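You operate a simulated robot arm through the tools that you are given. There is no shell and no other tool.

You run a simulated robot arm. Do the job below in one go: nothing can be reset, and whatever is moved stays where it is left.

Task
Find the energy that gives a bright spot on the coupon.
Fine: fire at notch one, shut the shutter and look; one mark up if cold, down if sunk; fire at notch two; shut it. Fire only with shields shut and hands outside; touch no piece unless its strip is blue (cool). The gas, extractor and mains stay on.

Only the result counts: the job must be done as asked and must still hold three seconds after the hand-in. Knocking over, shifting, dropping, spilling or breaking anything else fails it.

Robot
A 6-joint arm with a two-finger gripper, fixed in place. Base frame: the origin is at the foot of the arm, x ahead of it, y to its left, z up; the work surface is at about z = 0.8. Lengths are in m, angles in degrees, forces in N, time in s.
Its first joint turns from -166.0 to 166.0 degrees. Payload 3.43 kg.
The TCP is the grasp point between the finger pads, 0.02 m short of the fingertips. In the tool frame z runs along the fingers and y along their closing line. The gripper opens to 0.19 m. The gripper's body begins 0.248 m behind the TCP.
Orientation is that of the tool frame in the base frame, as [roll, pitch, yaw] about the fixed x, y, z axes, in that order (R = Rz(yaw) Ry(pitch) Rx(roll)). With the fingers straight down and closing along the base's y, the tool's x points along the base's -x, its y along +y and its z along -z.

Tools
- The arm moves only by the tool jog_arm. Its argument "increments" is a list of rows, each a list of 7 numbers: the shift along the tool's x, y, z in m, then the turn, a rotation vector about the tool's x, y, z in degrees, then the gripper command, from -1 (fully open) to 1 (shut), values between in proportion. In form: [[tx, ty, tz, ax, ay, az, jaw], ...]. A call has 1 to 20 rows; each row is the pose to reach, as a shift and turn from the pose commanded when the call began, along the tool's axes at that moment. A row lasts 0.2 s, in which the tool goes at most 0.05 m and 8.6 degrees; a call with a longer step from one row to the next is refused whole, and so is a gripper value outside its range. Where a pose cannot be reached the arm comes as near as it can. A force on the tool above 80 N (or 10 N above the force at the start of the call, whichever is more), or a blocked arm, ends the call early, and 0.2 s more pass. The fingers move at their own pace (about 0.045 m/s each) and stop on an object; they squeeze with about 23 N. The grip force told is the motor's: it shows also when the fingers shut on nothing. Time passes only in rows, and 0.2 s behind the last, so rows that repeat a pose let the fingers close. The reply holds the time, the measured pose of the TCP, the force on the tool along the base axes, the opening and the grip force, in the units named above and with some noise, with the torque about the TCP (base axes, N m) and any sound that the robot's microphone picked up.
- Cameras (640 x 400 px; columns grow to the right, rows downward): "scene" is fixed at [0.3984, -0.5012, 1.6059]; the picture's right is [0.86, -0.52, 0.00], its down [-0.31, -0.51, -0.80] and it looks along [0.41, 0.69, -0.60] (base axes); focal length 351 px, centre (320, 200). "wrist" rides on the gripper at [0.07, -0.008, -0.288] in the tool frame; the picture's right is [0.12, 0.99, 0.00], its down [-0.96, 0.12, -0.25] and it looks along [-0.25, 0.03, 0.97] (tool axes); focal length 261 px, centre (320, 200).
- snapshot(camera): a new picture of that camera. The clock stands still meanwhile.
- move_column(by): slides the trunk up (or, below 0, down) by that many m; the arm rides with it, the base frame stays. It gives what a move gives, with no picture.
- probe_pixels(camera, pixels): for up to 12 pixels [column, row] of the newest picture of that camera ("zoom" is the newest enlarged one), the place [x, y, z] in the base frame of the surface seen there, good to about 0.002 m. The clock stands still meanwhile.
- close_up(camera, box): a new picture of the part [left, top, right, bottom] of that camera's present view, enlarged. The clock stands still meanwhile.
- sign_off(): hands the job in; it is judged then, once.

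Leave the gripper open and the arm clear of the work at the hand-in unless told otherwise.

The tools are called after "Request:" by a JSON object that holds its "fn" and its "kwargs". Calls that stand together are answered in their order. jog_arm: Moves the arm, as the interface text tells. Its arguments: {"type":"object","properties":{"increments":{"type":"array","items":{"type":"array","items":{"type":"number"}}}},"required":["increments"]} The other tools are called the same way: move_column (by) slides the trunk up or down; snapshot (camera) takes a picture; probe_pixels (camera, pixels) gives the place of the surface under pixels of a picture; close_up (camera, box) takes an enlarged picture of a part of a camera's view; sign_off () hands the job in.

At the start:

```text
clock: 0.0
position: [0.7251, 0.334, 1.1772]
tool_rot: [-180.0, 0.1, -180.0]
contact_force: [-0.3, -0.4, 0.0]
ft_torque: [0.0, -0.01, 0.0]
finger_gap: 0.1903
finger_force: 0.0
trunk travel left (down, up): [-0.15, 0.09]
```

scene: 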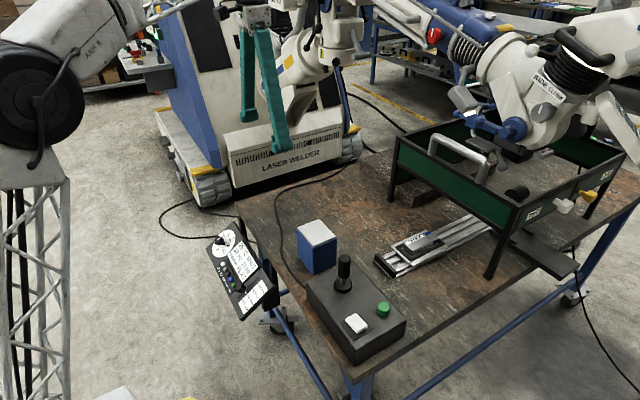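
wrist: 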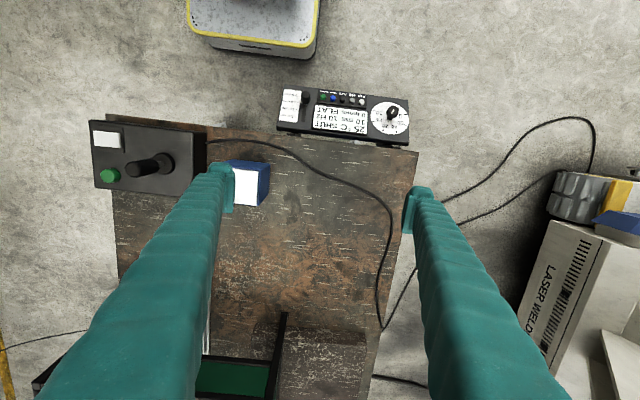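

I see a laser welder, a panel with a dial, a control box with a joystick and buttons, a green-shielded enclosure and a rail with a coupon. First I'll take close-ups of each to read the labels.

Request:
{"fn": "close_up", "kwargs": {"camera": "scene", "box": [200, 215, 290, 325]}}

Request:
{"fn": "close_up", "kwargs": {"camera": "scene", "box": [290, 210, 420, 370]}}

Request:
{"fn": "close_up", "kwargs": {"camera": "scene", "box": [370, 100, 640, 290]}}

Request:
{"fn": "close_up", "kwargs": {"camera": "wrist", "box": [270, 80, 420, 150]}}

Request:
{"fn": "close_up", "kwargs": {"camera": "wrist", "box": [80, 110, 280, 220]}}

```text
3.64 times, centred on (245, 270) of scene
```

zoom: 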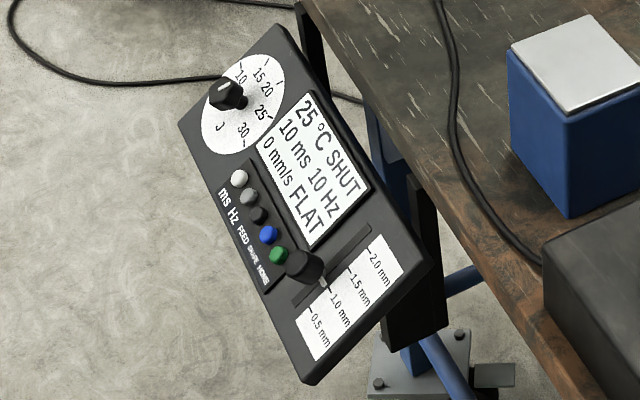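

```text
2.50 times, centred on (355, 290) of scene
```

zoom: 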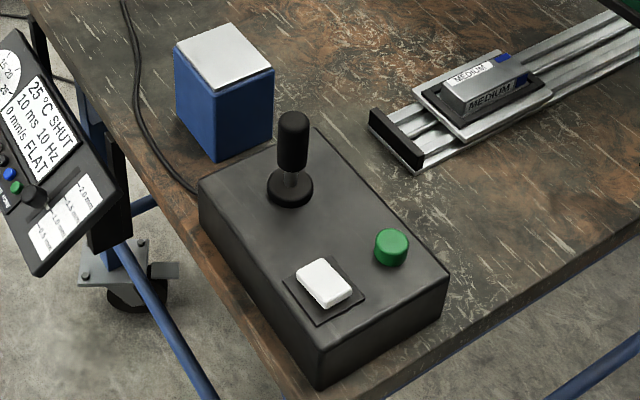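

```text
2.11 times, centred on (505, 195) of scene
```

zoom: 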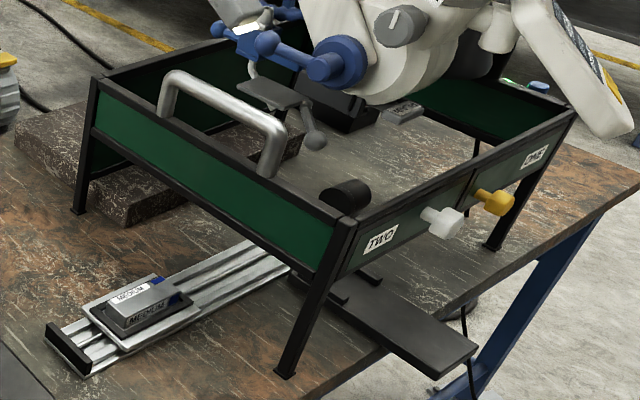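

```text
4.27 times, centred on (345, 115) of wrist
```

zoom: 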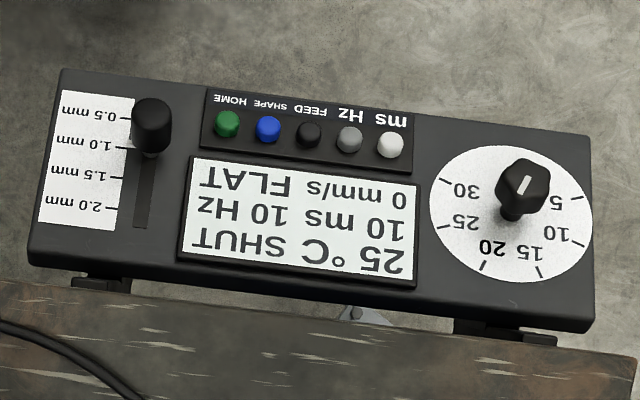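

```text
3.20 times, centred on (180, 165) of wrist
```

zoom: 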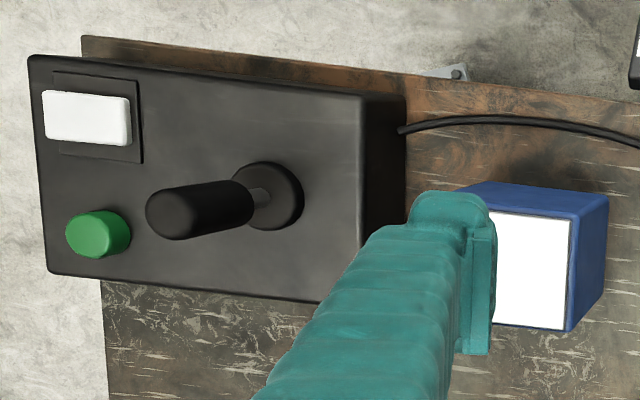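

The close-ups show a panel with a 5–30 dial, a control box (joystick, white rocker, green button) and a shield frame marked ONE and TWO. Next I'll get places for the main items in the scene view: panel dial, box controls, carriage, shield frame and knobs.

Request:
{"fn": "snapshot", "kwargs": {"camera": "scene"}}

Request:
{"fn": "probe_pixels", "kwargs": {"camera": "scene", "pixels": [[222, 240], [345, 262], [356, 323], [384, 309], [318, 232], [422, 245], [384, 265], [458, 150], [516, 192], [563, 206], [588, 195], [545, 258]]}}

Request:
{"fn": "close_up", "kwargs": {"camera": "scene", "box": [370, 190, 510, 280]}}

Request:
{"fn": "close_up", "kwargs": {"camera": "scene", "box": [490, 160, 640, 290]}}

Request:
{"fn": "close_up", "kwargs": {"camera": "scene", "box": [380, 60, 640, 210]}}

Request:
{"fn": "close_up", "kwargs": {"camera": "scene", "box": [150, 0, 370, 210]}}

```text
taken
```

scene: 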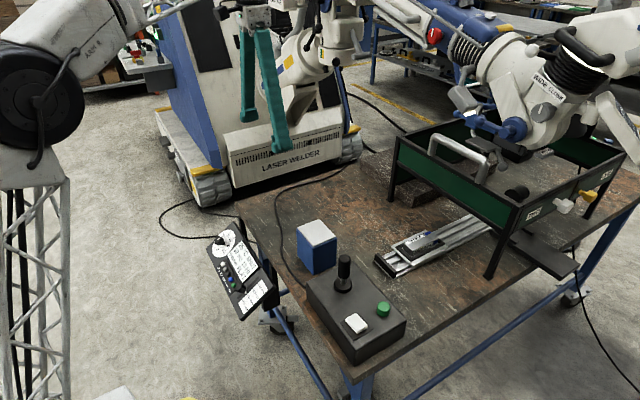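

```text
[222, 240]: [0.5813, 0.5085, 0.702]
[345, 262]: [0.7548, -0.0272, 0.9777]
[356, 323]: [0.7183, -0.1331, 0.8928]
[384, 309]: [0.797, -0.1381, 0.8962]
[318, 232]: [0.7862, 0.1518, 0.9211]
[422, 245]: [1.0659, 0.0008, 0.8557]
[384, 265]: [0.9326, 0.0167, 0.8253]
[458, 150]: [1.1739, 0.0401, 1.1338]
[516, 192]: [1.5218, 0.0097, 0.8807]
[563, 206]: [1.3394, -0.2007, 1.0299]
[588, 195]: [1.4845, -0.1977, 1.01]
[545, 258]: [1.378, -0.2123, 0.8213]
```

```text
4.44 times, centred on (440, 235) of scene
```

zoom: 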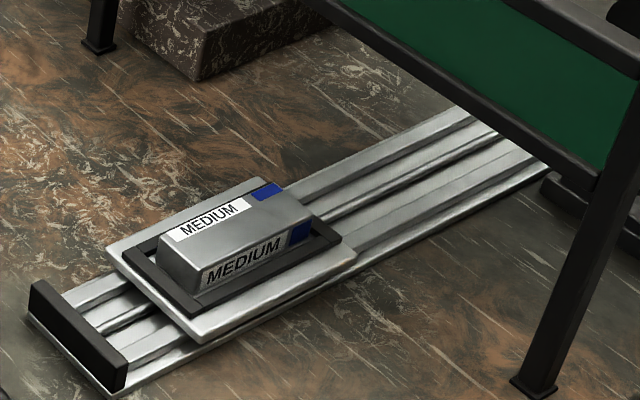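

```text
3.08 times, centred on (565, 225) of scene
```

zoom: 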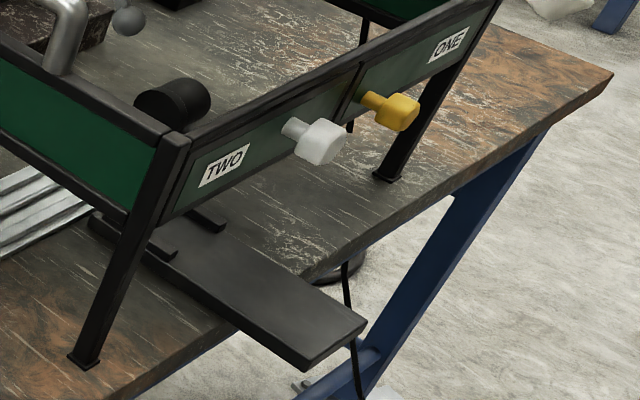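

```text
2.46 times, centred on (510, 135) of scene
```

zoom: 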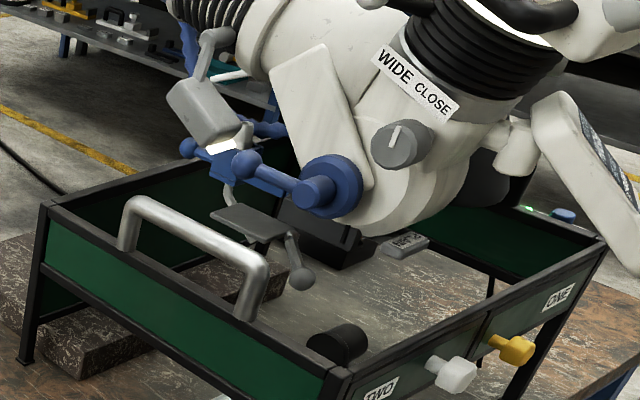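

```text
1.90 times, centred on (260, 105) of scene
```

zoom: 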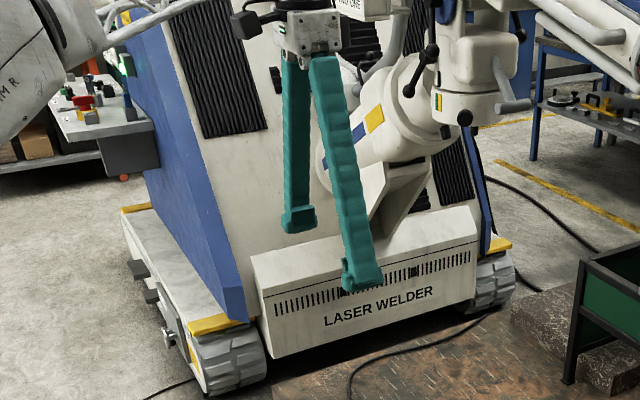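

The coupon "MEDIUM" has a blue strip (cool) and sits on a carriage on a rail running under the shield. I'll enlarge the remaining areas at the right and top, to find any indicators and labels.

Request:
{"fn": "close_up", "kwargs": {"camera": "scene", "box": [520, 50, 640, 170]}}

Request:
{"fn": "close_up", "kwargs": {"camera": "scene", "box": [440, 70, 560, 170]}}

Request:
{"fn": "close_up", "kwargs": {"camera": "scene", "box": [370, 0, 520, 110]}}

Request:
{"fn": "close_up", "kwargs": {"camera": "scene", "box": [90, 0, 190, 90]}}

Request:
{"fn": "close_up", "kwargs": {"camera": "scene", "box": [270, 0, 380, 70]}}

Request:
{"fn": "close_up", "kwargs": {"camera": "scene", "box": [40, 320, 240, 400]}}

```text
3.33 times, centred on (580, 110) of scene
```

zoom: 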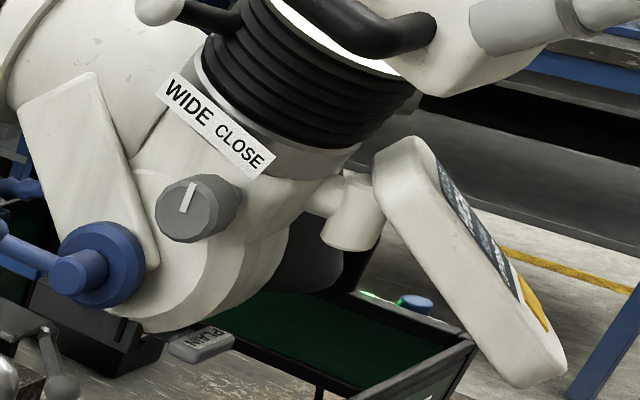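

```text
4.00 times, centred on (500, 120) of scene
```

zoom: 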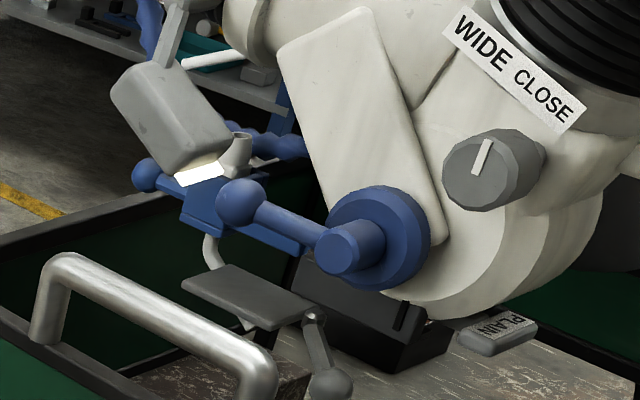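

```text
3.64 times, centred on (445, 55) of scene
```

zoom: 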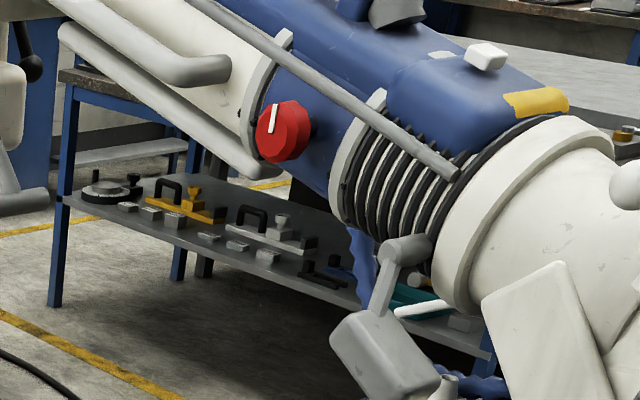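

```text
4.44 times, centred on (140, 45) of scene
```

zoom: 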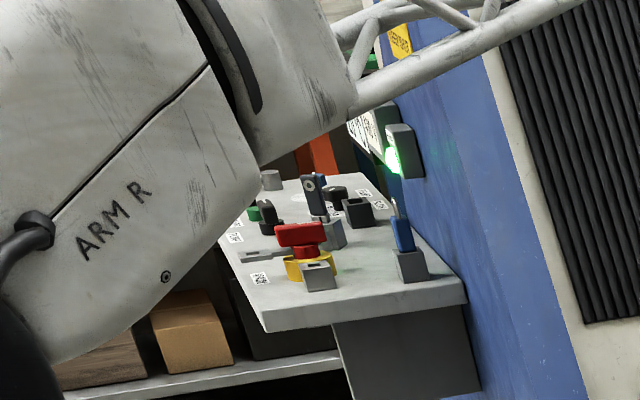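

```text
5.71 times, centred on (325, 35) of scene
```

zoom: 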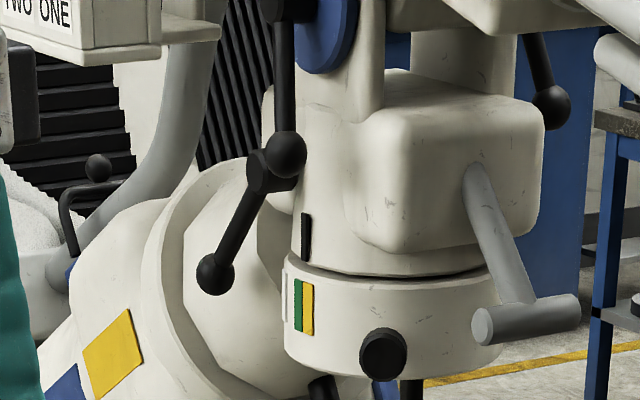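

```text
3.20 times, centred on (140, 360) of scene
```

zoom: 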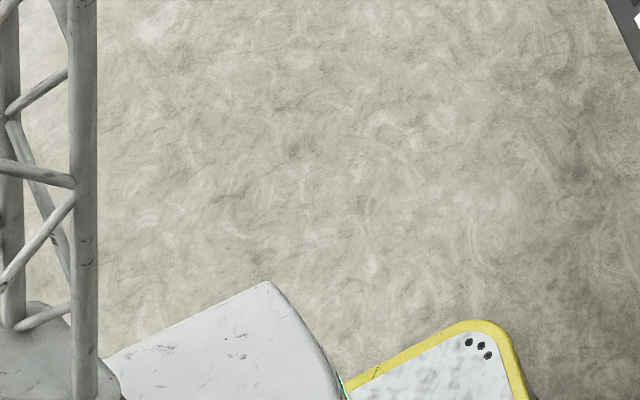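

I noticed a label reading "TWO ONE" near the top edge of the scene picture at about (278, 2). I'll enlarge around there and around other dials.

Request:
{"fn": "close_up", "kwargs": {"camera": "scene", "box": [230, 0, 310, 50]}}

Request:
{"fn": "close_up", "kwargs": {"camera": "scene", "box": [400, 120, 540, 210]}}

Request:
{"fn": "probe_pixels", "kwargs": {"camera": "scene", "pixels": [[278, 3], [395, 170], [490, 275], [520, 205], [400, 195], [625, 160], [580, 215], [378, 262], [392, 275], [545, 105], [435, 35], [510, 130]]}}

```text
8.00 times, centred on (270, 25) of scene
```

zoom: 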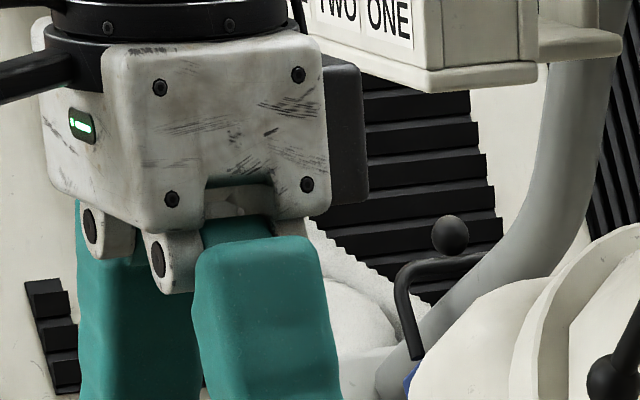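

```text
4.44 times, centred on (470, 165) of scene
```

zoom: 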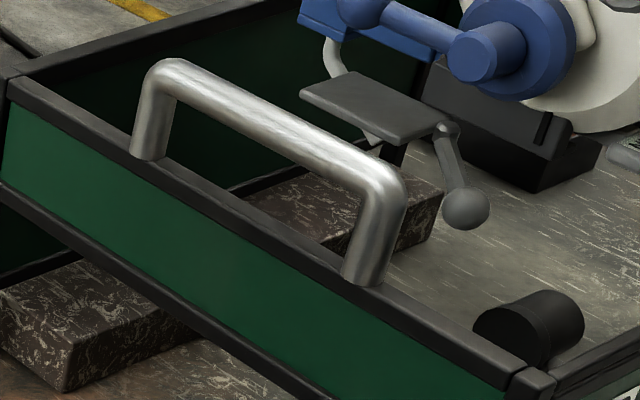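

```text
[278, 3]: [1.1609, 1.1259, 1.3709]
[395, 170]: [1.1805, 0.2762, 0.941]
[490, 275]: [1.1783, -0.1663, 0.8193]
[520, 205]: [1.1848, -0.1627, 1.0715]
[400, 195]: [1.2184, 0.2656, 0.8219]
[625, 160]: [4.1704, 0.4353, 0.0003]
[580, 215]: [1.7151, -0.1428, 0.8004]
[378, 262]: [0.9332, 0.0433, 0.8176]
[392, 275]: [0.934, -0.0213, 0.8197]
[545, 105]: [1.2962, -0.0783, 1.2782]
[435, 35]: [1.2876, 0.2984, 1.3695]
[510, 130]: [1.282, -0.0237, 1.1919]
```

The shield frame stands at x≈1.18 and beyond, y −0.17 to 0.28, top z≈1.07. The carriage is at about (1.06, 0, 0.85). I'll back the arm off and tilt it forward to look at the enclosure with the wrist camera, over free space away from the table items.

Request:
{"fn": "jog_arm", "kwargs": {"increments": [[0.01, -0.035, -0.02, 0, -5, 0, -1], [0.02, -0.07, -0.04, 0, -10, 0, -1], [0.035, -0.105, -0.06, 0, -15, 0, -1], [0.05, -0.14, -0.08, 0, -20, 0, -1], [0.065, -0.175, -0.1, 0, -25, 0, -1], [0.08, -0.21, -0.12, 0, -30, 0, -1], [0.095, -0.245, -0.12, 0, -35, 0, -1], [0.11, -0.28, -0.12, 0, -40, 0, -1], [0.125, -0.32, -0.12, 0, -45, 0, -1]]}}

Request:
{"fn": "snapshot", "kwargs": {"camera": "wrist"}}

Request:
{"fn": "snapshot", "kwargs": {"camera": "scene"}}

```text
clock: 2.0
position: [0.6019, 0.015, 1.2964]
tool_rot: [179.9, 45.0, 180.0]
contact_force: [0.9, 0.1, -0.9]
ft_torque: [0.05, 0.12, 0.03]
finger_gap: 0.1897
finger_force: 0.2
trunk travel left (down, up): [-0.15, 0.09]
```

```text
taken
```

wrist: 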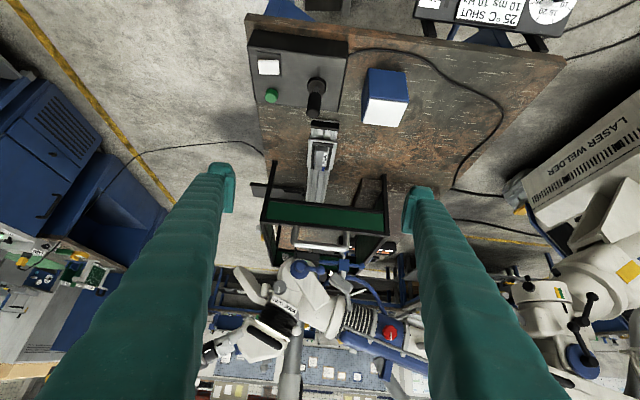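

```text
taken
```

scene: 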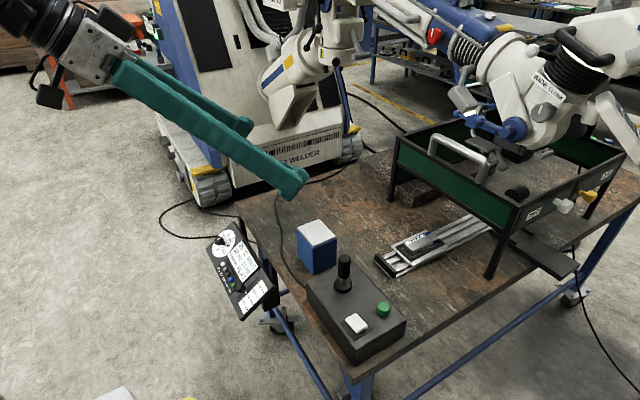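

The wrist picture is upside-down, but the whole enclosure is in view around (320, 230). I'll enlarge it.

Request:
{"fn": "close_up", "kwargs": {"camera": "wrist", "box": [230, 170, 410, 290]}}

Request:
{"fn": "close_up", "kwargs": {"camera": "wrist", "box": [240, 20, 430, 140]}}

Request:
{"fn": "close_up", "kwargs": {"camera": "wrist", "box": [280, 110, 360, 210]}}

Request:
{"fn": "close_up", "kwargs": {"camera": "wrist", "box": [230, 250, 410, 370]}}

Request:
{"fn": "close_up", "kwargs": {"camera": "wrist", "box": [500, 80, 640, 380]}}

Request:
{"fn": "close_up", "kwargs": {"camera": "wrist", "box": [0, 60, 180, 400]}}

```text
3.33 times, centred on (320, 230) of wrist
```

zoom: 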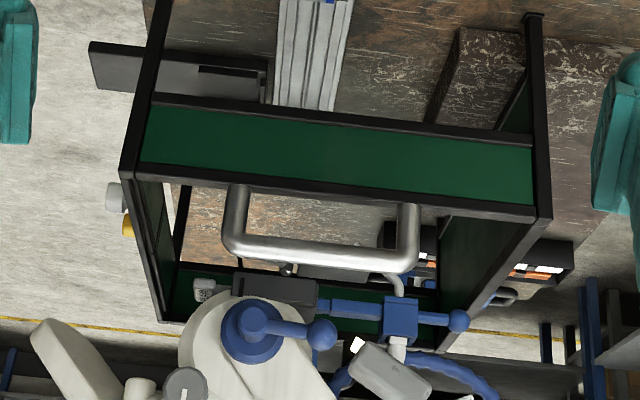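

```text
3.33 times, centred on (335, 80) of wrist
```

zoom: 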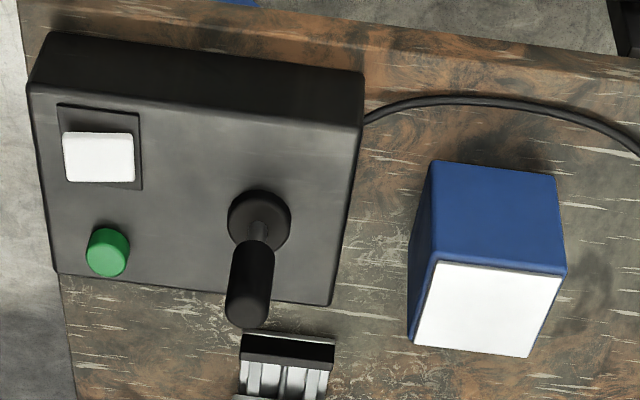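

```text
4.00 times, centred on (320, 160) of wrist
```

zoom: 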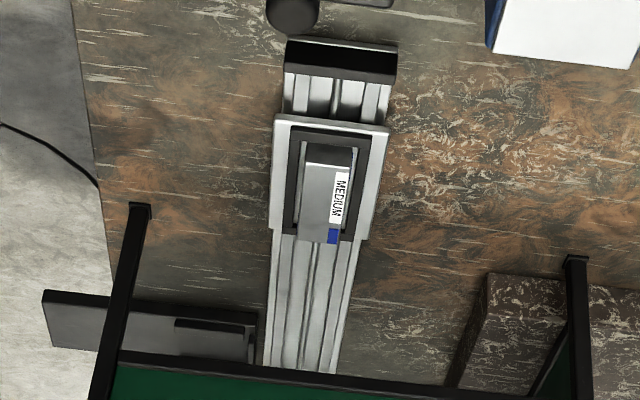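

```text
3.33 times, centred on (320, 310) of wrist
```

zoom: 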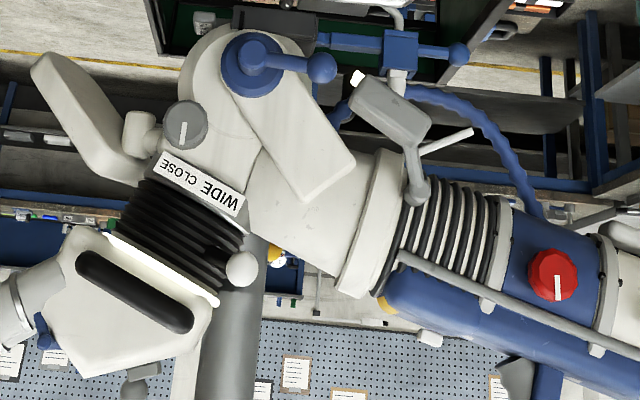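

```text
1.33 times, centred on (570, 230) of wrist
```

zoom: 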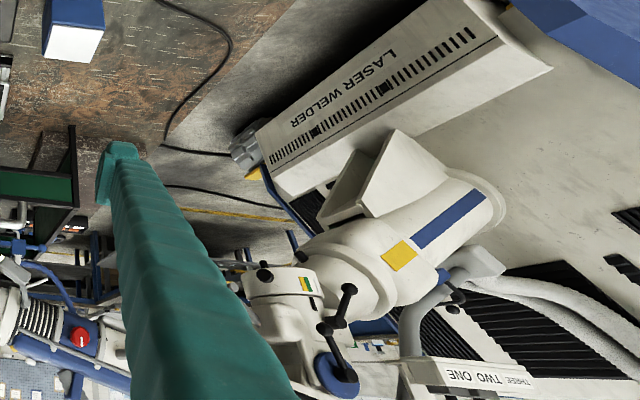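

```text
1.18 times, centred on (90, 230) of wrist
```

zoom: 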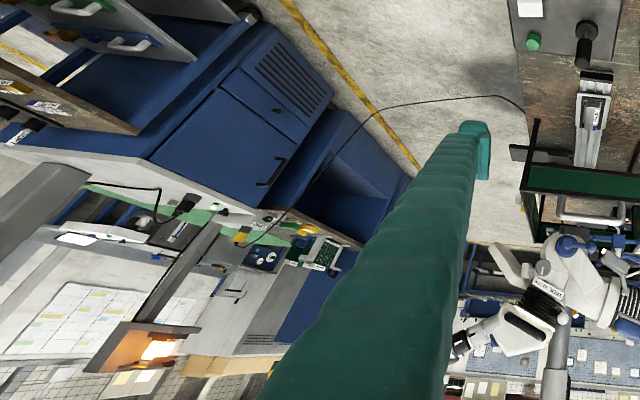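

From here the wrist camera sees over the front pane. I'll zoom hard on the enclosure's inside and on the carriage and its rail.

Request:
{"fn": "close_up", "kwargs": {"camera": "wrist", "box": [255, 215, 335, 265]}}

Request:
{"fn": "close_up", "kwargs": {"camera": "wrist", "box": [320, 215, 400, 265]}}

Request:
{"fn": "close_up", "kwargs": {"camera": "wrist", "box": [295, 115, 350, 150]}}

Request:
{"fn": "close_up", "kwargs": {"camera": "wrist", "box": [290, 150, 350, 210]}}

Request:
{"fn": "close_up", "kwargs": {"camera": "scene", "box": [455, 200, 545, 260]}}

Request:
{"fn": "close_up", "kwargs": {"camera": "scene", "box": [500, 130, 620, 220]}}

```text
8.00 times, centred on (295, 240) of wrist
```

zoom: 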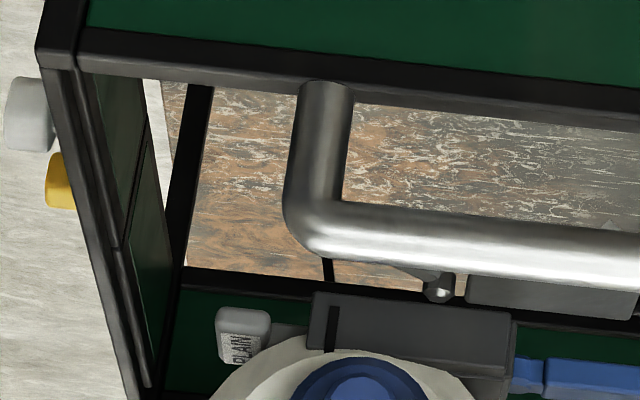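

```text
8.00 times, centred on (360, 240) of wrist
```

zoom: 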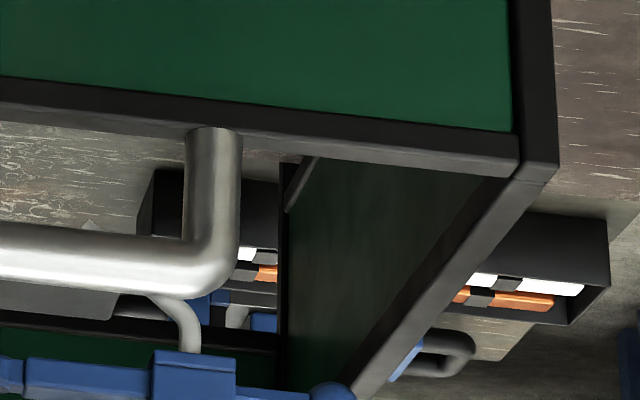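

```text
11.43 times, centred on (322, 132) of wrist
```

zoom: 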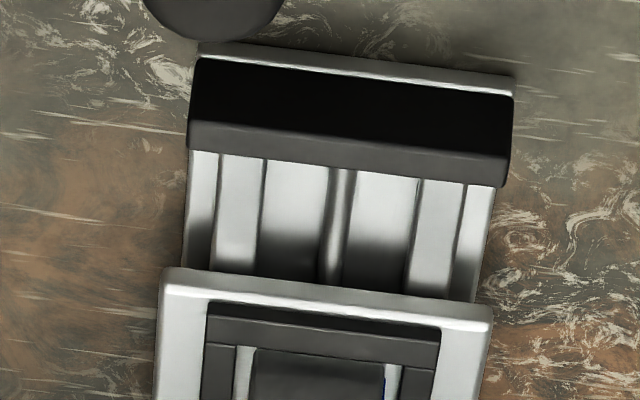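

```text
6.67 times, centred on (320, 180) of wrist
```

zoom: 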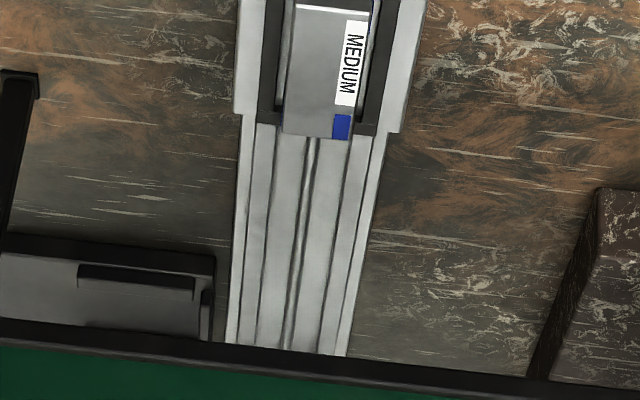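

```text
6.67 times, centred on (500, 230) of scene
```

zoom: 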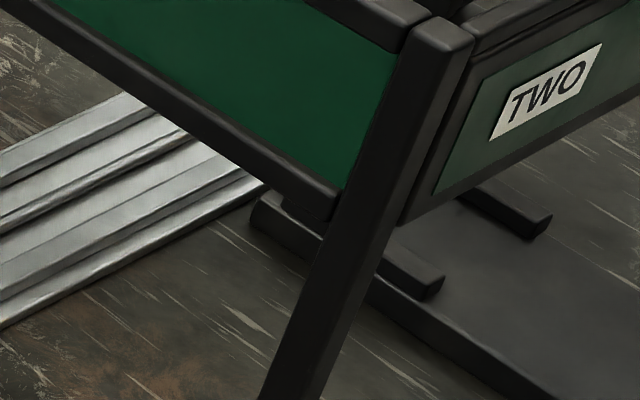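

```text
4.44 times, centred on (560, 175) of scene
```

zoom: 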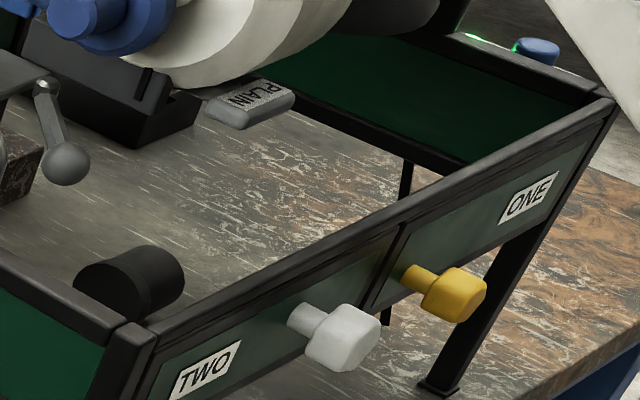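

I need a low view under the front pane to see the far part of the rail and its notches. I'll move the tool to about (0.97, 0.21, 0.99), nearly level, over free table left of the rail, and look from there.

Request:
{"fn": "jog_arm", "kwargs": {"increments": [[-0.003, 0.016, 0.04, 1.77, -2.05, 1.12, -1], [-0.0066, 0.032, 0.079, 3.53, -4.1, 2.25, -1], [-0.01, 0.048, 0.119, 5.3, -6.15, 3.37, -1], [-0.0132, 0.064, 0.159, 7.07, -8.2, 4.5, -1], [-0.0165, 0.08, 0.1986, 8.83, -10.25, 5.6, -1], [-0.02, 0.0955, 0.238, 10.6, -12.3, 6.75, -1], [-0.0231, 0.111, 0.278, 12.4, -14.35, 7.87, -1], [-0.0264, 0.127, 0.318, 14.1, -16.4, 9.0, -1], [-0.03, 0.143, 0.357, 15.9, -18.45, 10.1, -1], [-0.033, 0.159, 0.397, 17.7, -20.5, 11.25, -1], [-0.0363, 0.175, 0.437, 19.4, -22.55, 12.4, -1], [-0.0396, 0.191, 0.4766, 21.2, -24.6, 13.5, -1]]}}

Request:
{"fn": "snapshot", "kwargs": {"camera": "wrist"}}

Request:
{"fn": "snapshot", "kwargs": {"camera": "scene"}}

```text
clock: 4.6
position: [0.9655, 0.2051, 0.991]
tool_rot: [179.6, 70.0, 154.7]
contact_force: [-1.0, -1.0, 2.8]
ft_torque: [0.19, 0.22, 0.23]
finger_gap: 0.19
finger_force: 0.1
trunk travel left (down, up): [-0.15, 0.09]
```

```text
taken
```

wrist: 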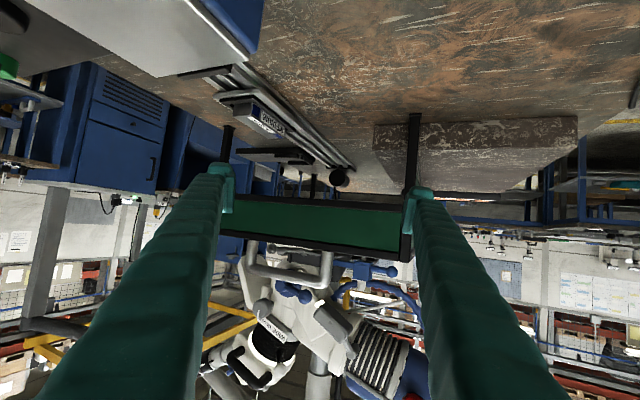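

```text
taken
```

scene: 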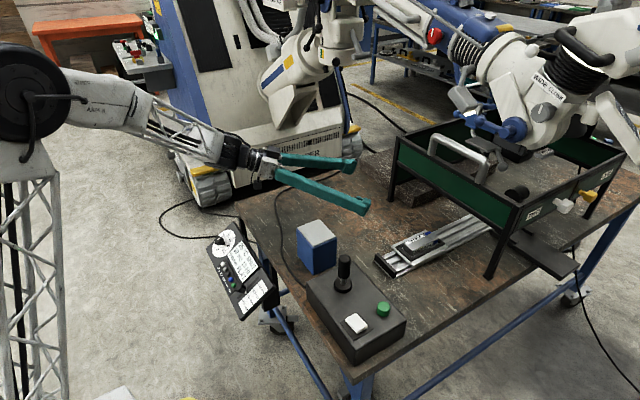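

I can now see the rail running under the pane towards (345, 175), upside-down. I'll enlarge that part and probe along the rail.

Request:
{"fn": "close_up", "kwargs": {"camera": "wrist", "box": [210, 60, 370, 200]}}

Request:
{"fn": "close_up", "kwargs": {"camera": "wrist", "box": [270, 130, 370, 200]}}

Request:
{"fn": "probe_pixels", "kwargs": {"camera": "wrist", "pixels": [[230, 75], [330, 140], [340, 177], [355, 167], [300, 155], [260, 155], [300, 130], [265, 118], [235, 95], [247, 68]]}}

Request:
{"fn": "close_up", "kwargs": {"camera": "wrist", "box": [220, 230, 400, 400]}}

```text
2.86 times, centred on (290, 130) of wrist
```

zoom: 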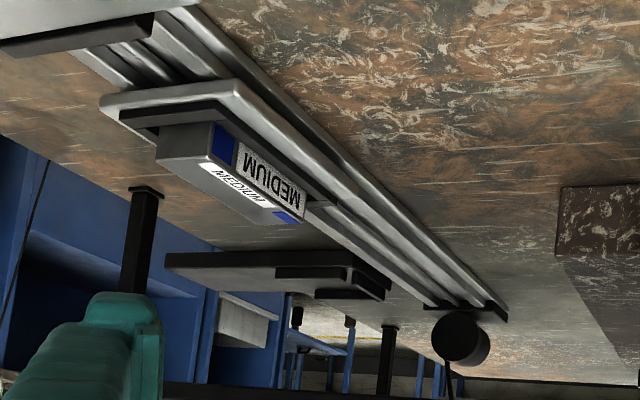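

```text
5.71 times, centred on (320, 165) of wrist
```

zoom: 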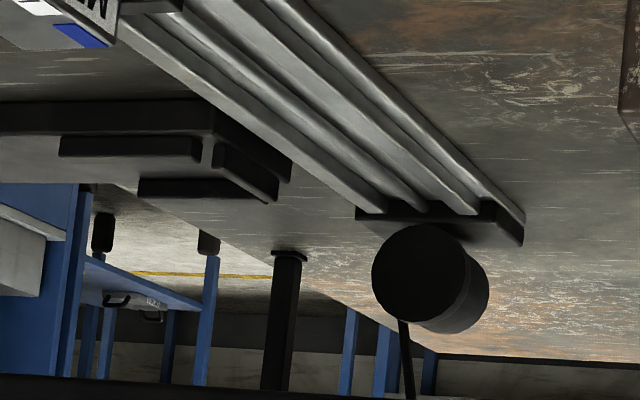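

```text
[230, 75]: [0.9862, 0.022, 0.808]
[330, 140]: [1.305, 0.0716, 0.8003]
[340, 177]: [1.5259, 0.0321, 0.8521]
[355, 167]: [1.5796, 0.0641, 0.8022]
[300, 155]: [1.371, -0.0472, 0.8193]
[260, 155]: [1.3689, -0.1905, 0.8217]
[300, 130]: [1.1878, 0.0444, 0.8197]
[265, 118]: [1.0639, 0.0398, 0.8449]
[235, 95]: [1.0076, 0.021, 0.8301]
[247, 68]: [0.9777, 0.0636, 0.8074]
```

```text
2.35 times, centred on (310, 315) of wrist
```

zoom: 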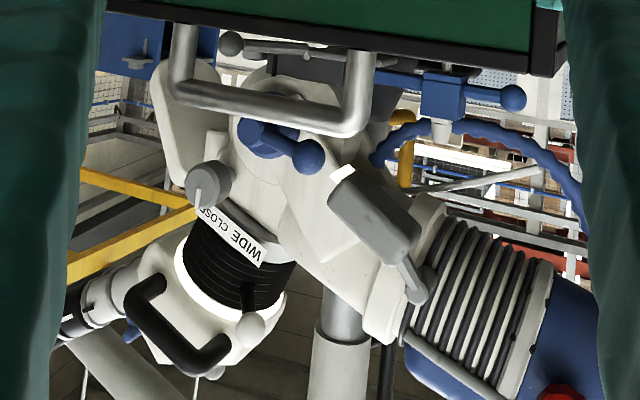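

The rail ends at x≈1.55 with a motor-like black cylinder, so the stage is probably driven. I'll zoom in on the carriage, coupon and tray from both cameras, and on the panel again for the dial pointer.

Request:
{"fn": "close_up", "kwargs": {"camera": "scene", "box": [385, 222, 450, 268]}}

Request:
{"fn": "close_up", "kwargs": {"camera": "wrist", "box": [205, 75, 305, 140]}}

Request:
{"fn": "close_up", "kwargs": {"camera": "scene", "box": [205, 222, 255, 262]}}

Request:
{"fn": "close_up", "kwargs": {"camera": "scene", "box": [215, 255, 285, 325]}}

Request:
{"fn": "close_up", "kwargs": {"camera": "scene", "box": [330, 290, 410, 350]}}

Request:
{"fn": "close_up", "kwargs": {"camera": "scene", "box": [285, 210, 375, 300]}}

```text
8.70 times, centred on (418, 245) of scene
```

zoom: 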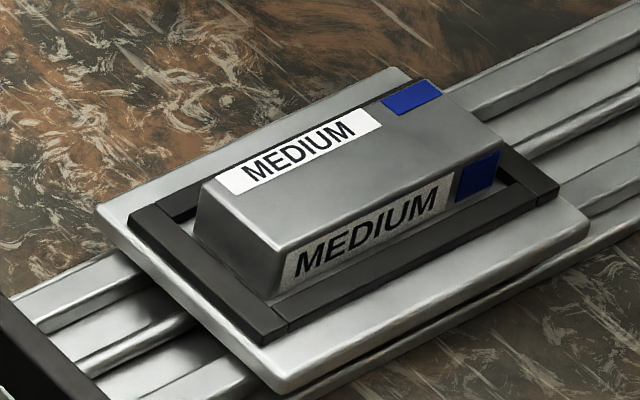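

```text
6.15 times, centred on (255, 108) of wrist
```

zoom: 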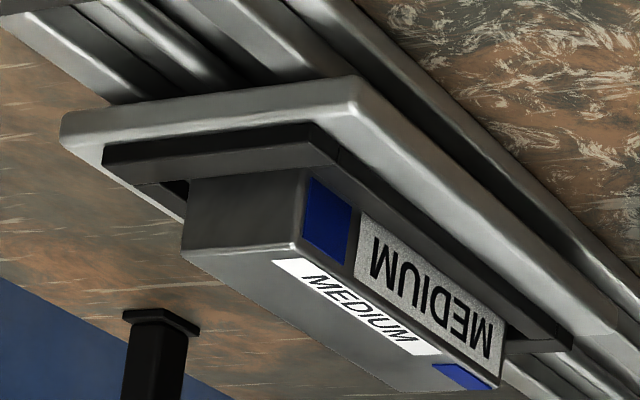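

```text
10.00 times, centred on (230, 242) of scene
```

zoom: 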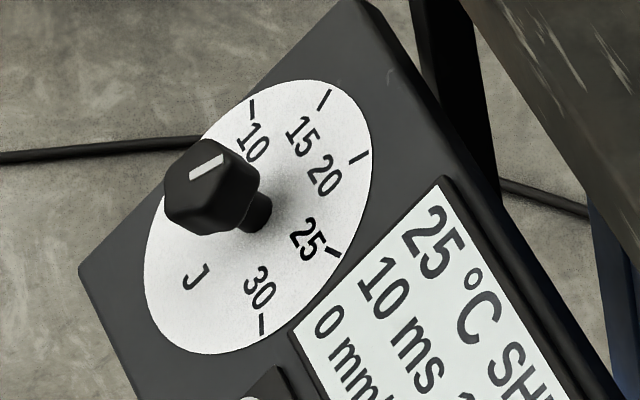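

```text
5.71 times, centred on (250, 290) of scene
```

zoom: 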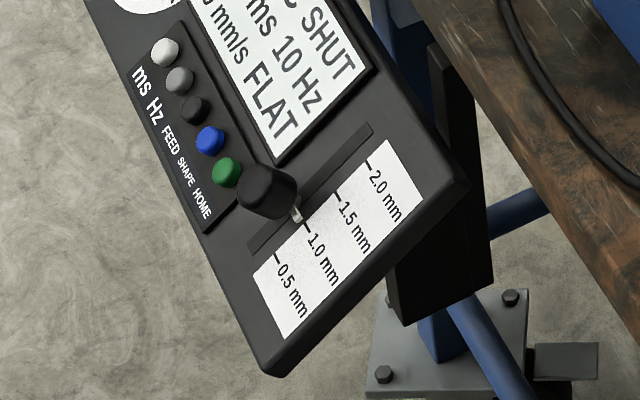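

```text
6.67 times, centred on (370, 320) of scene
```

zoom: 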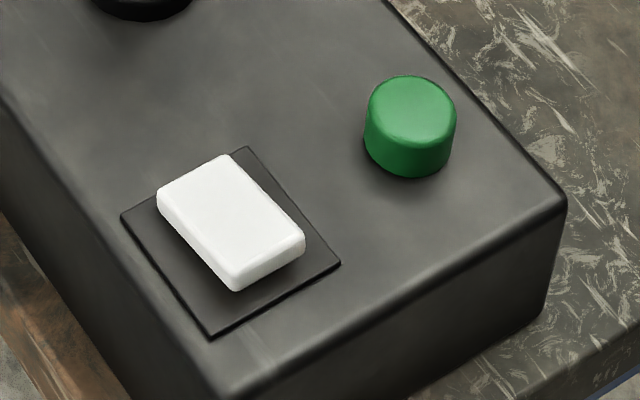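

```text
4.44 times, centred on (330, 255) of scene
```

zoom: 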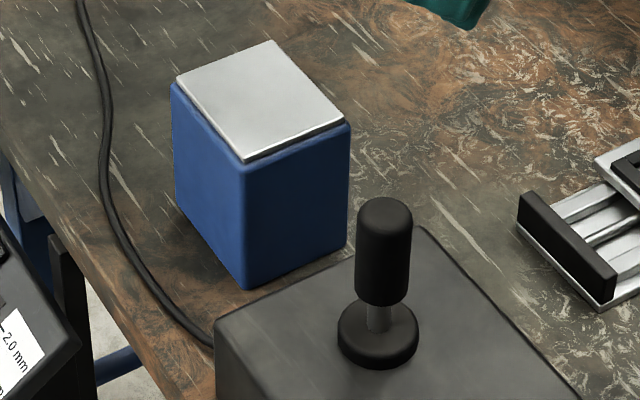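

The dial is in J with marks 5–30 and the knob line seems to lie along 20. There is a green light and blue thing on the far bar of the shield frame at about scene (545, 88). I'll enlarge that and the dial from here, plus the pane edges.

Request:
{"fn": "close_up", "kwargs": {"camera": "scene", "box": [555, 110, 625, 160]}}

Request:
{"fn": "close_up", "kwargs": {"camera": "scene", "box": [590, 130, 640, 170]}}

Request:
{"fn": "close_up", "kwargs": {"camera": "scene", "box": [210, 228, 240, 252]}}

Request:
{"fn": "close_up", "kwargs": {"camera": "scene", "box": [505, 180, 565, 230]}}

Request:
{"fn": "close_up", "kwargs": {"camera": "scene", "box": [385, 120, 455, 180]}}

```text
8.00 times, centred on (590, 135) of scene
```

zoom: 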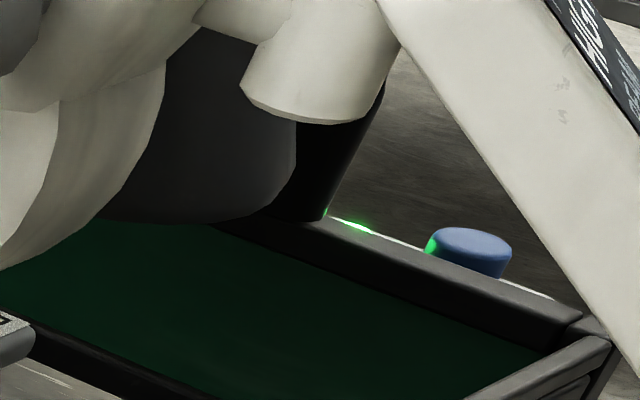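

```text
10.00 times, centred on (615, 150) of scene
```

zoom: 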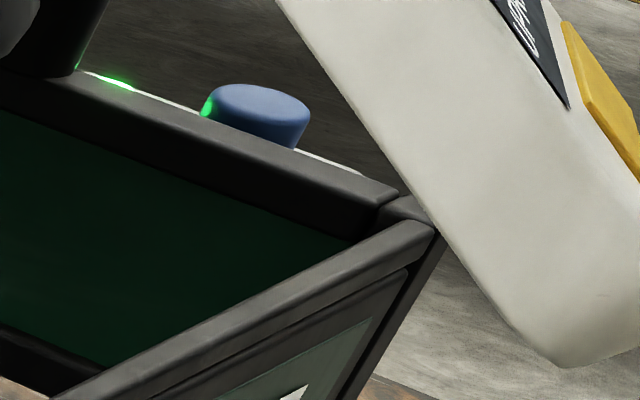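

```text
16.00 times, centred on (225, 240) of scene
```

zoom: 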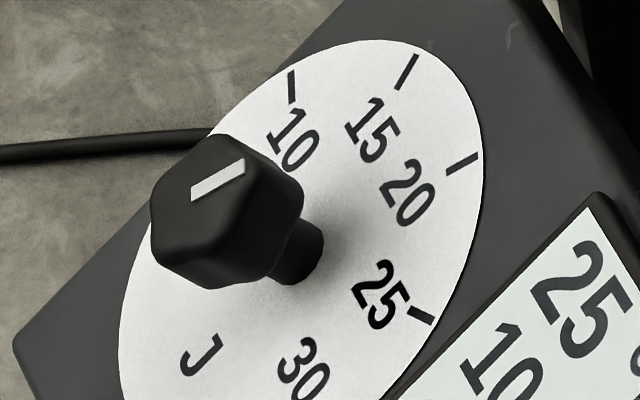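

```text
8.00 times, centred on (535, 205) of scene
```

zoom: 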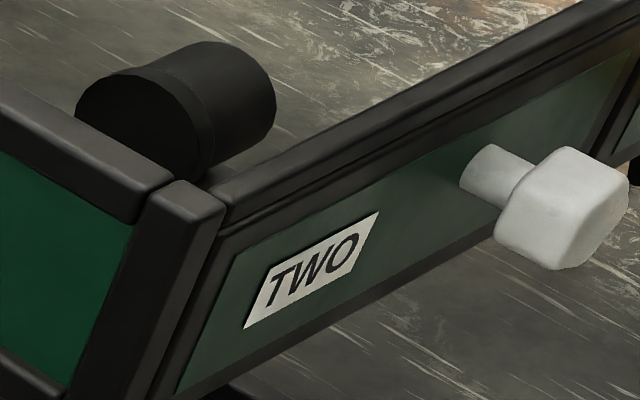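

```text
6.67 times, centred on (420, 150) of scene
```

zoom: 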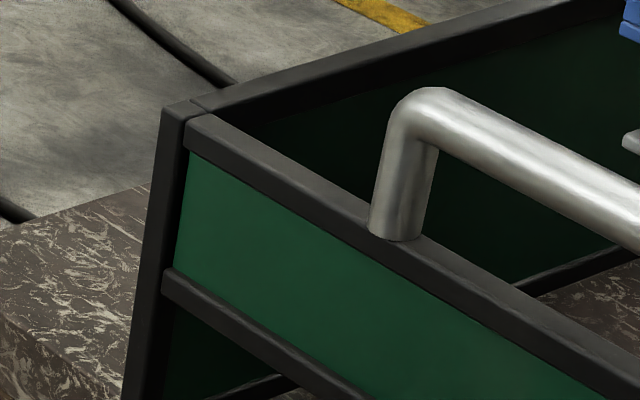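

The pointer lies along the 20 J mark. Next I need accurate geometry of the control box. I'll probe the joystick, rocker, green button and box corners in a fresh zoom of the scene.

Request:
{"fn": "close_up", "kwargs": {"camera": "scene", "box": [290, 240, 420, 370]}}

```text
3.08 times, centred on (355, 305) of scene
```

zoom: 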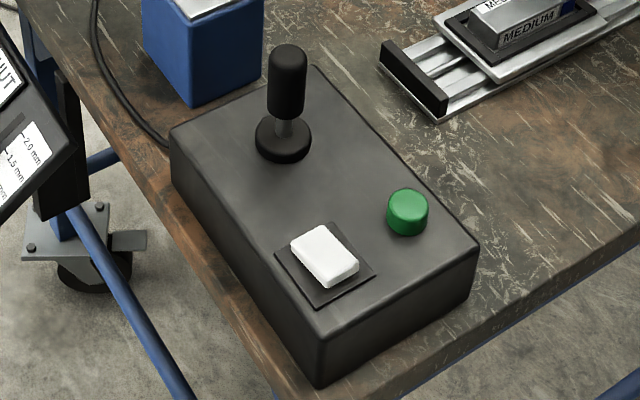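

Request:
{"fn": "probe_pixels", "kwargs": {"camera": "zoom", "pixels": [[287, 50], [287, 112], [283, 155], [283, 128], [325, 255], [303, 243], [350, 272], [407, 198], [325, 335], [475, 245], [180, 130], [310, 70]]}}

Request:
{"fn": "probe_pixels", "kwargs": {"camera": "scene", "pixels": [[376, 257], [425, 278], [530, 214], [606, 176], [412, 238], [318, 225], [300, 228], [335, 240], [312, 270], [472, 180], [432, 140], [484, 165]]}}

```text
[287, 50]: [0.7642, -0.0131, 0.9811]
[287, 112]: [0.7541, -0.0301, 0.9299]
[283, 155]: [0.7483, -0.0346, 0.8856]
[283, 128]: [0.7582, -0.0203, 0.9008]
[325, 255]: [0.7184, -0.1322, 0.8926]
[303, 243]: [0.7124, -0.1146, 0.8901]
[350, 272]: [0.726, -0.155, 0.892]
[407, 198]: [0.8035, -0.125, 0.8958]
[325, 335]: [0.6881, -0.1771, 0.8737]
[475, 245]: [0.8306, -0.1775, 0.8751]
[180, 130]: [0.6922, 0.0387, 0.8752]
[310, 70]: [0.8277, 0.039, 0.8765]
```

```text
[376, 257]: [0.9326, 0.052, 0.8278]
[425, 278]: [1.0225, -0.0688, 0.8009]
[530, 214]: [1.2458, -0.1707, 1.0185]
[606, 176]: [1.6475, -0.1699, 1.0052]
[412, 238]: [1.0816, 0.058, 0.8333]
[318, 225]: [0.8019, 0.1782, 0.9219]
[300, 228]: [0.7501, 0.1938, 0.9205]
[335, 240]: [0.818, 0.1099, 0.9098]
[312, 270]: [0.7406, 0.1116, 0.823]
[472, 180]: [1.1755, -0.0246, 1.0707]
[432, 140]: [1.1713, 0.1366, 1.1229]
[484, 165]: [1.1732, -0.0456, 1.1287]
```

The box top is at z≈0.876, the joystick grip at (0.76, −0.02) from z 0.93 to 0.98, the rocker at (0.72, −0.134), and the green button at (0.80, −0.128). I'll return the tool to pointing down, fingers closed, at about (0.65, −0.02, 1.15), behind the joystick.

Request:
{"fn": "jog_arm", "kwargs": {"increments": [[-0.0084, -0.0337, -0.0234, -1.52, 6.89, -2.18, 1], [-0.0168, -0.0674, -0.0468, -3.05, 13.78, -4.36, 1], [-0.0253, -0.1011, -0.0702, -4.57, 20.67, -6.54, 1], [-0.0337, -0.1348, -0.0936, -6.1, 27.56, -8.72, 1], [-0.0421, -0.1685, -0.117, -7.62, 34.45, -10.9, 1], [-0.0505, -0.2022, -0.1403, -9.15, 41.34, -13.08, 1], [-0.0589, -0.2359, -0.1637, -10.67, 48.23, -15.26, 1], [-0.0674, -0.2696, -0.1871, -12.2, 55.12, -17.44, 1], [-0.0758, -0.3033, -0.2105, -13.72, 62.01, -19.62, 1], [-0.0842, -0.337, -0.2339, -15.25, 68.9, -21.8, 1], [-0.0842, -0.337, -0.2339, -15.25, 68.9, -21.8, 1]]}}

Request:
{"fn": "snapshot", "kwargs": {"camera": "wrist"}}

```text
clock: 7.0
position: [0.6479, -0.0226, 1.1486]
tool_rot: [-180.0, -0.1, -179.8]
contact_force: [0.2, 0.7, -0.4]
ft_torque: [-0.06, 0.03, 0.02]
finger_gap: 0.0001
finger_force: 22.5
trunk travel left (down, up): [-0.15, 0.09]
```

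```text
taken
```

wrist: 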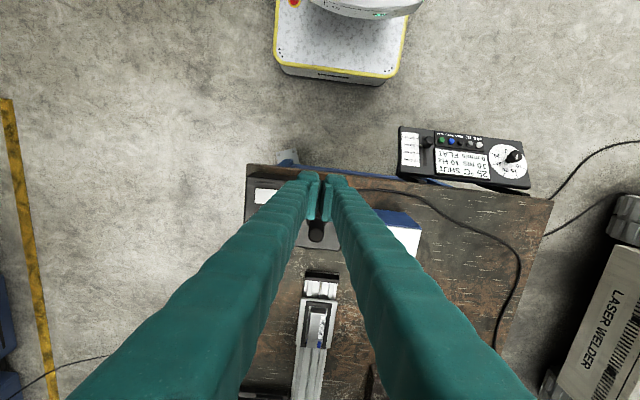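

From here the panel is well seen. I'll enlarge the dial at (508, 160) to settle the pointer direction, and the rocker at (265, 195).

Request:
{"fn": "close_up", "kwargs": {"camera": "wrist", "box": [480, 135, 540, 195]}}

Request:
{"fn": "close_up", "kwargs": {"camera": "wrist", "box": [395, 120, 535, 200]}}

Request:
{"fn": "probe_pixels", "kwargs": {"camera": "wrist", "pixels": [[400, 128], [522, 142], [528, 188], [402, 175], [514, 155], [428, 141], [440, 140], [478, 145], [510, 172], [505, 148]]}}

Request:
{"fn": "close_up", "kwargs": {"camera": "scene", "box": [340, 295, 400, 345]}}

```text
6.67 times, centred on (510, 165) of wrist
```

zoom: 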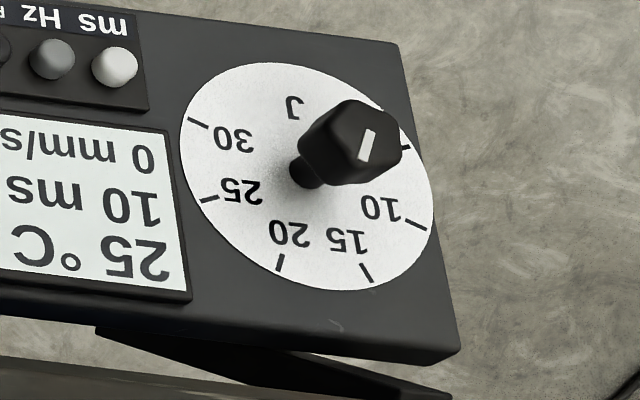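

```text
4.57 times, centred on (465, 160) of wrist
```

zoom: 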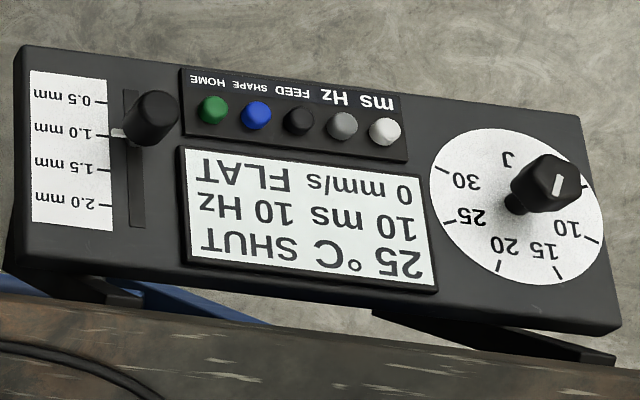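

```text
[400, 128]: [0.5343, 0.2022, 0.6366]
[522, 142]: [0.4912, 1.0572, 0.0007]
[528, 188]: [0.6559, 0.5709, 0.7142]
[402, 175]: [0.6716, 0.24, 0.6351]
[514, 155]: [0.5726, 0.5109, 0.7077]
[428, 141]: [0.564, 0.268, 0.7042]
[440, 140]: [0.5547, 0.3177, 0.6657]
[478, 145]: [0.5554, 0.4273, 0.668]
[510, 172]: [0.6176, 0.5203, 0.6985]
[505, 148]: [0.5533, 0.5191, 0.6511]
```

```text
8.00 times, centred on (370, 320) of scene
```

zoom: 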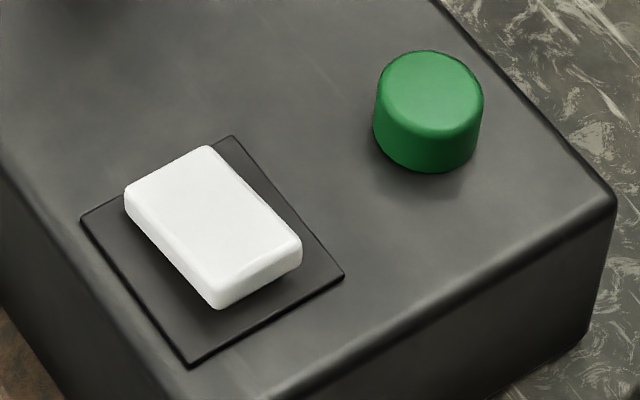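

The pointer is on 20 J and the shutter reads SHUT. I'll lower the closed fingers just behind the joystick, to about (0.69, −0.015, 0.965), before pushing it forward.

Request:
{"fn": "jog_arm", "kwargs": {"increments": [[-0.01, 0.002, 0.04, 0, 0, 0, 1], [-0.02, 0.004, 0.08, 0, 0, 0, 1], [-0.03, 0.006, 0.12, 0, 0, 0, 1], [-0.042, 0.008, 0.16, 0, 0, 0, 1], [-0.042, 0.008, 0.184, 0, 0, 0, 1], [-0.042, 0.008, 0.184, 0, 0, 0, 1]]}}

Request:
{"fn": "snapshot", "kwargs": {"camera": "scene"}}

Request:
{"fn": "close_up", "kwargs": {"camera": "scene", "box": [290, 210, 420, 310]}}

```text
clock: 8.4
position: [0.6923, -0.0138, 0.9632]
tool_rot: [-179.9, -0.1, -179.9]
contact_force: [-0.1, 0.5, -0.3]
ft_torque: [-0.01, 0.0, 0.0]
finger_gap: 0.0001
finger_force: 23.3
trunk travel left (down, up): [-0.15, 0.09]
```

```text
taken
```

scene: 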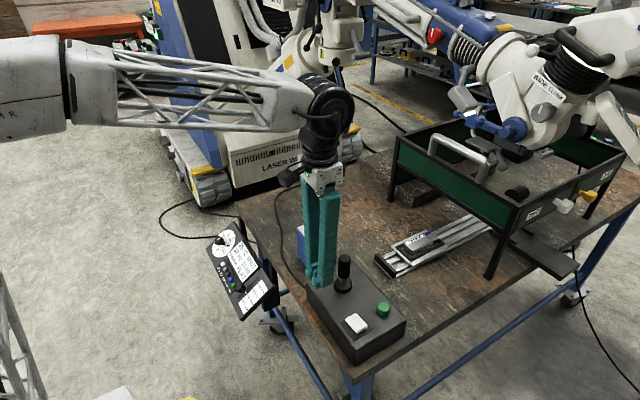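

```text
4.00 times, centred on (355, 260) of scene
```

zoom: 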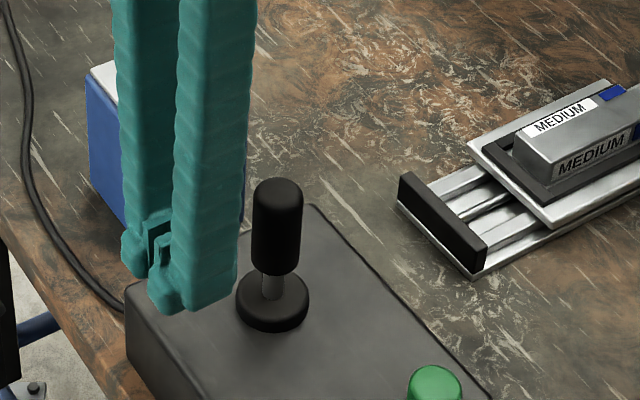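

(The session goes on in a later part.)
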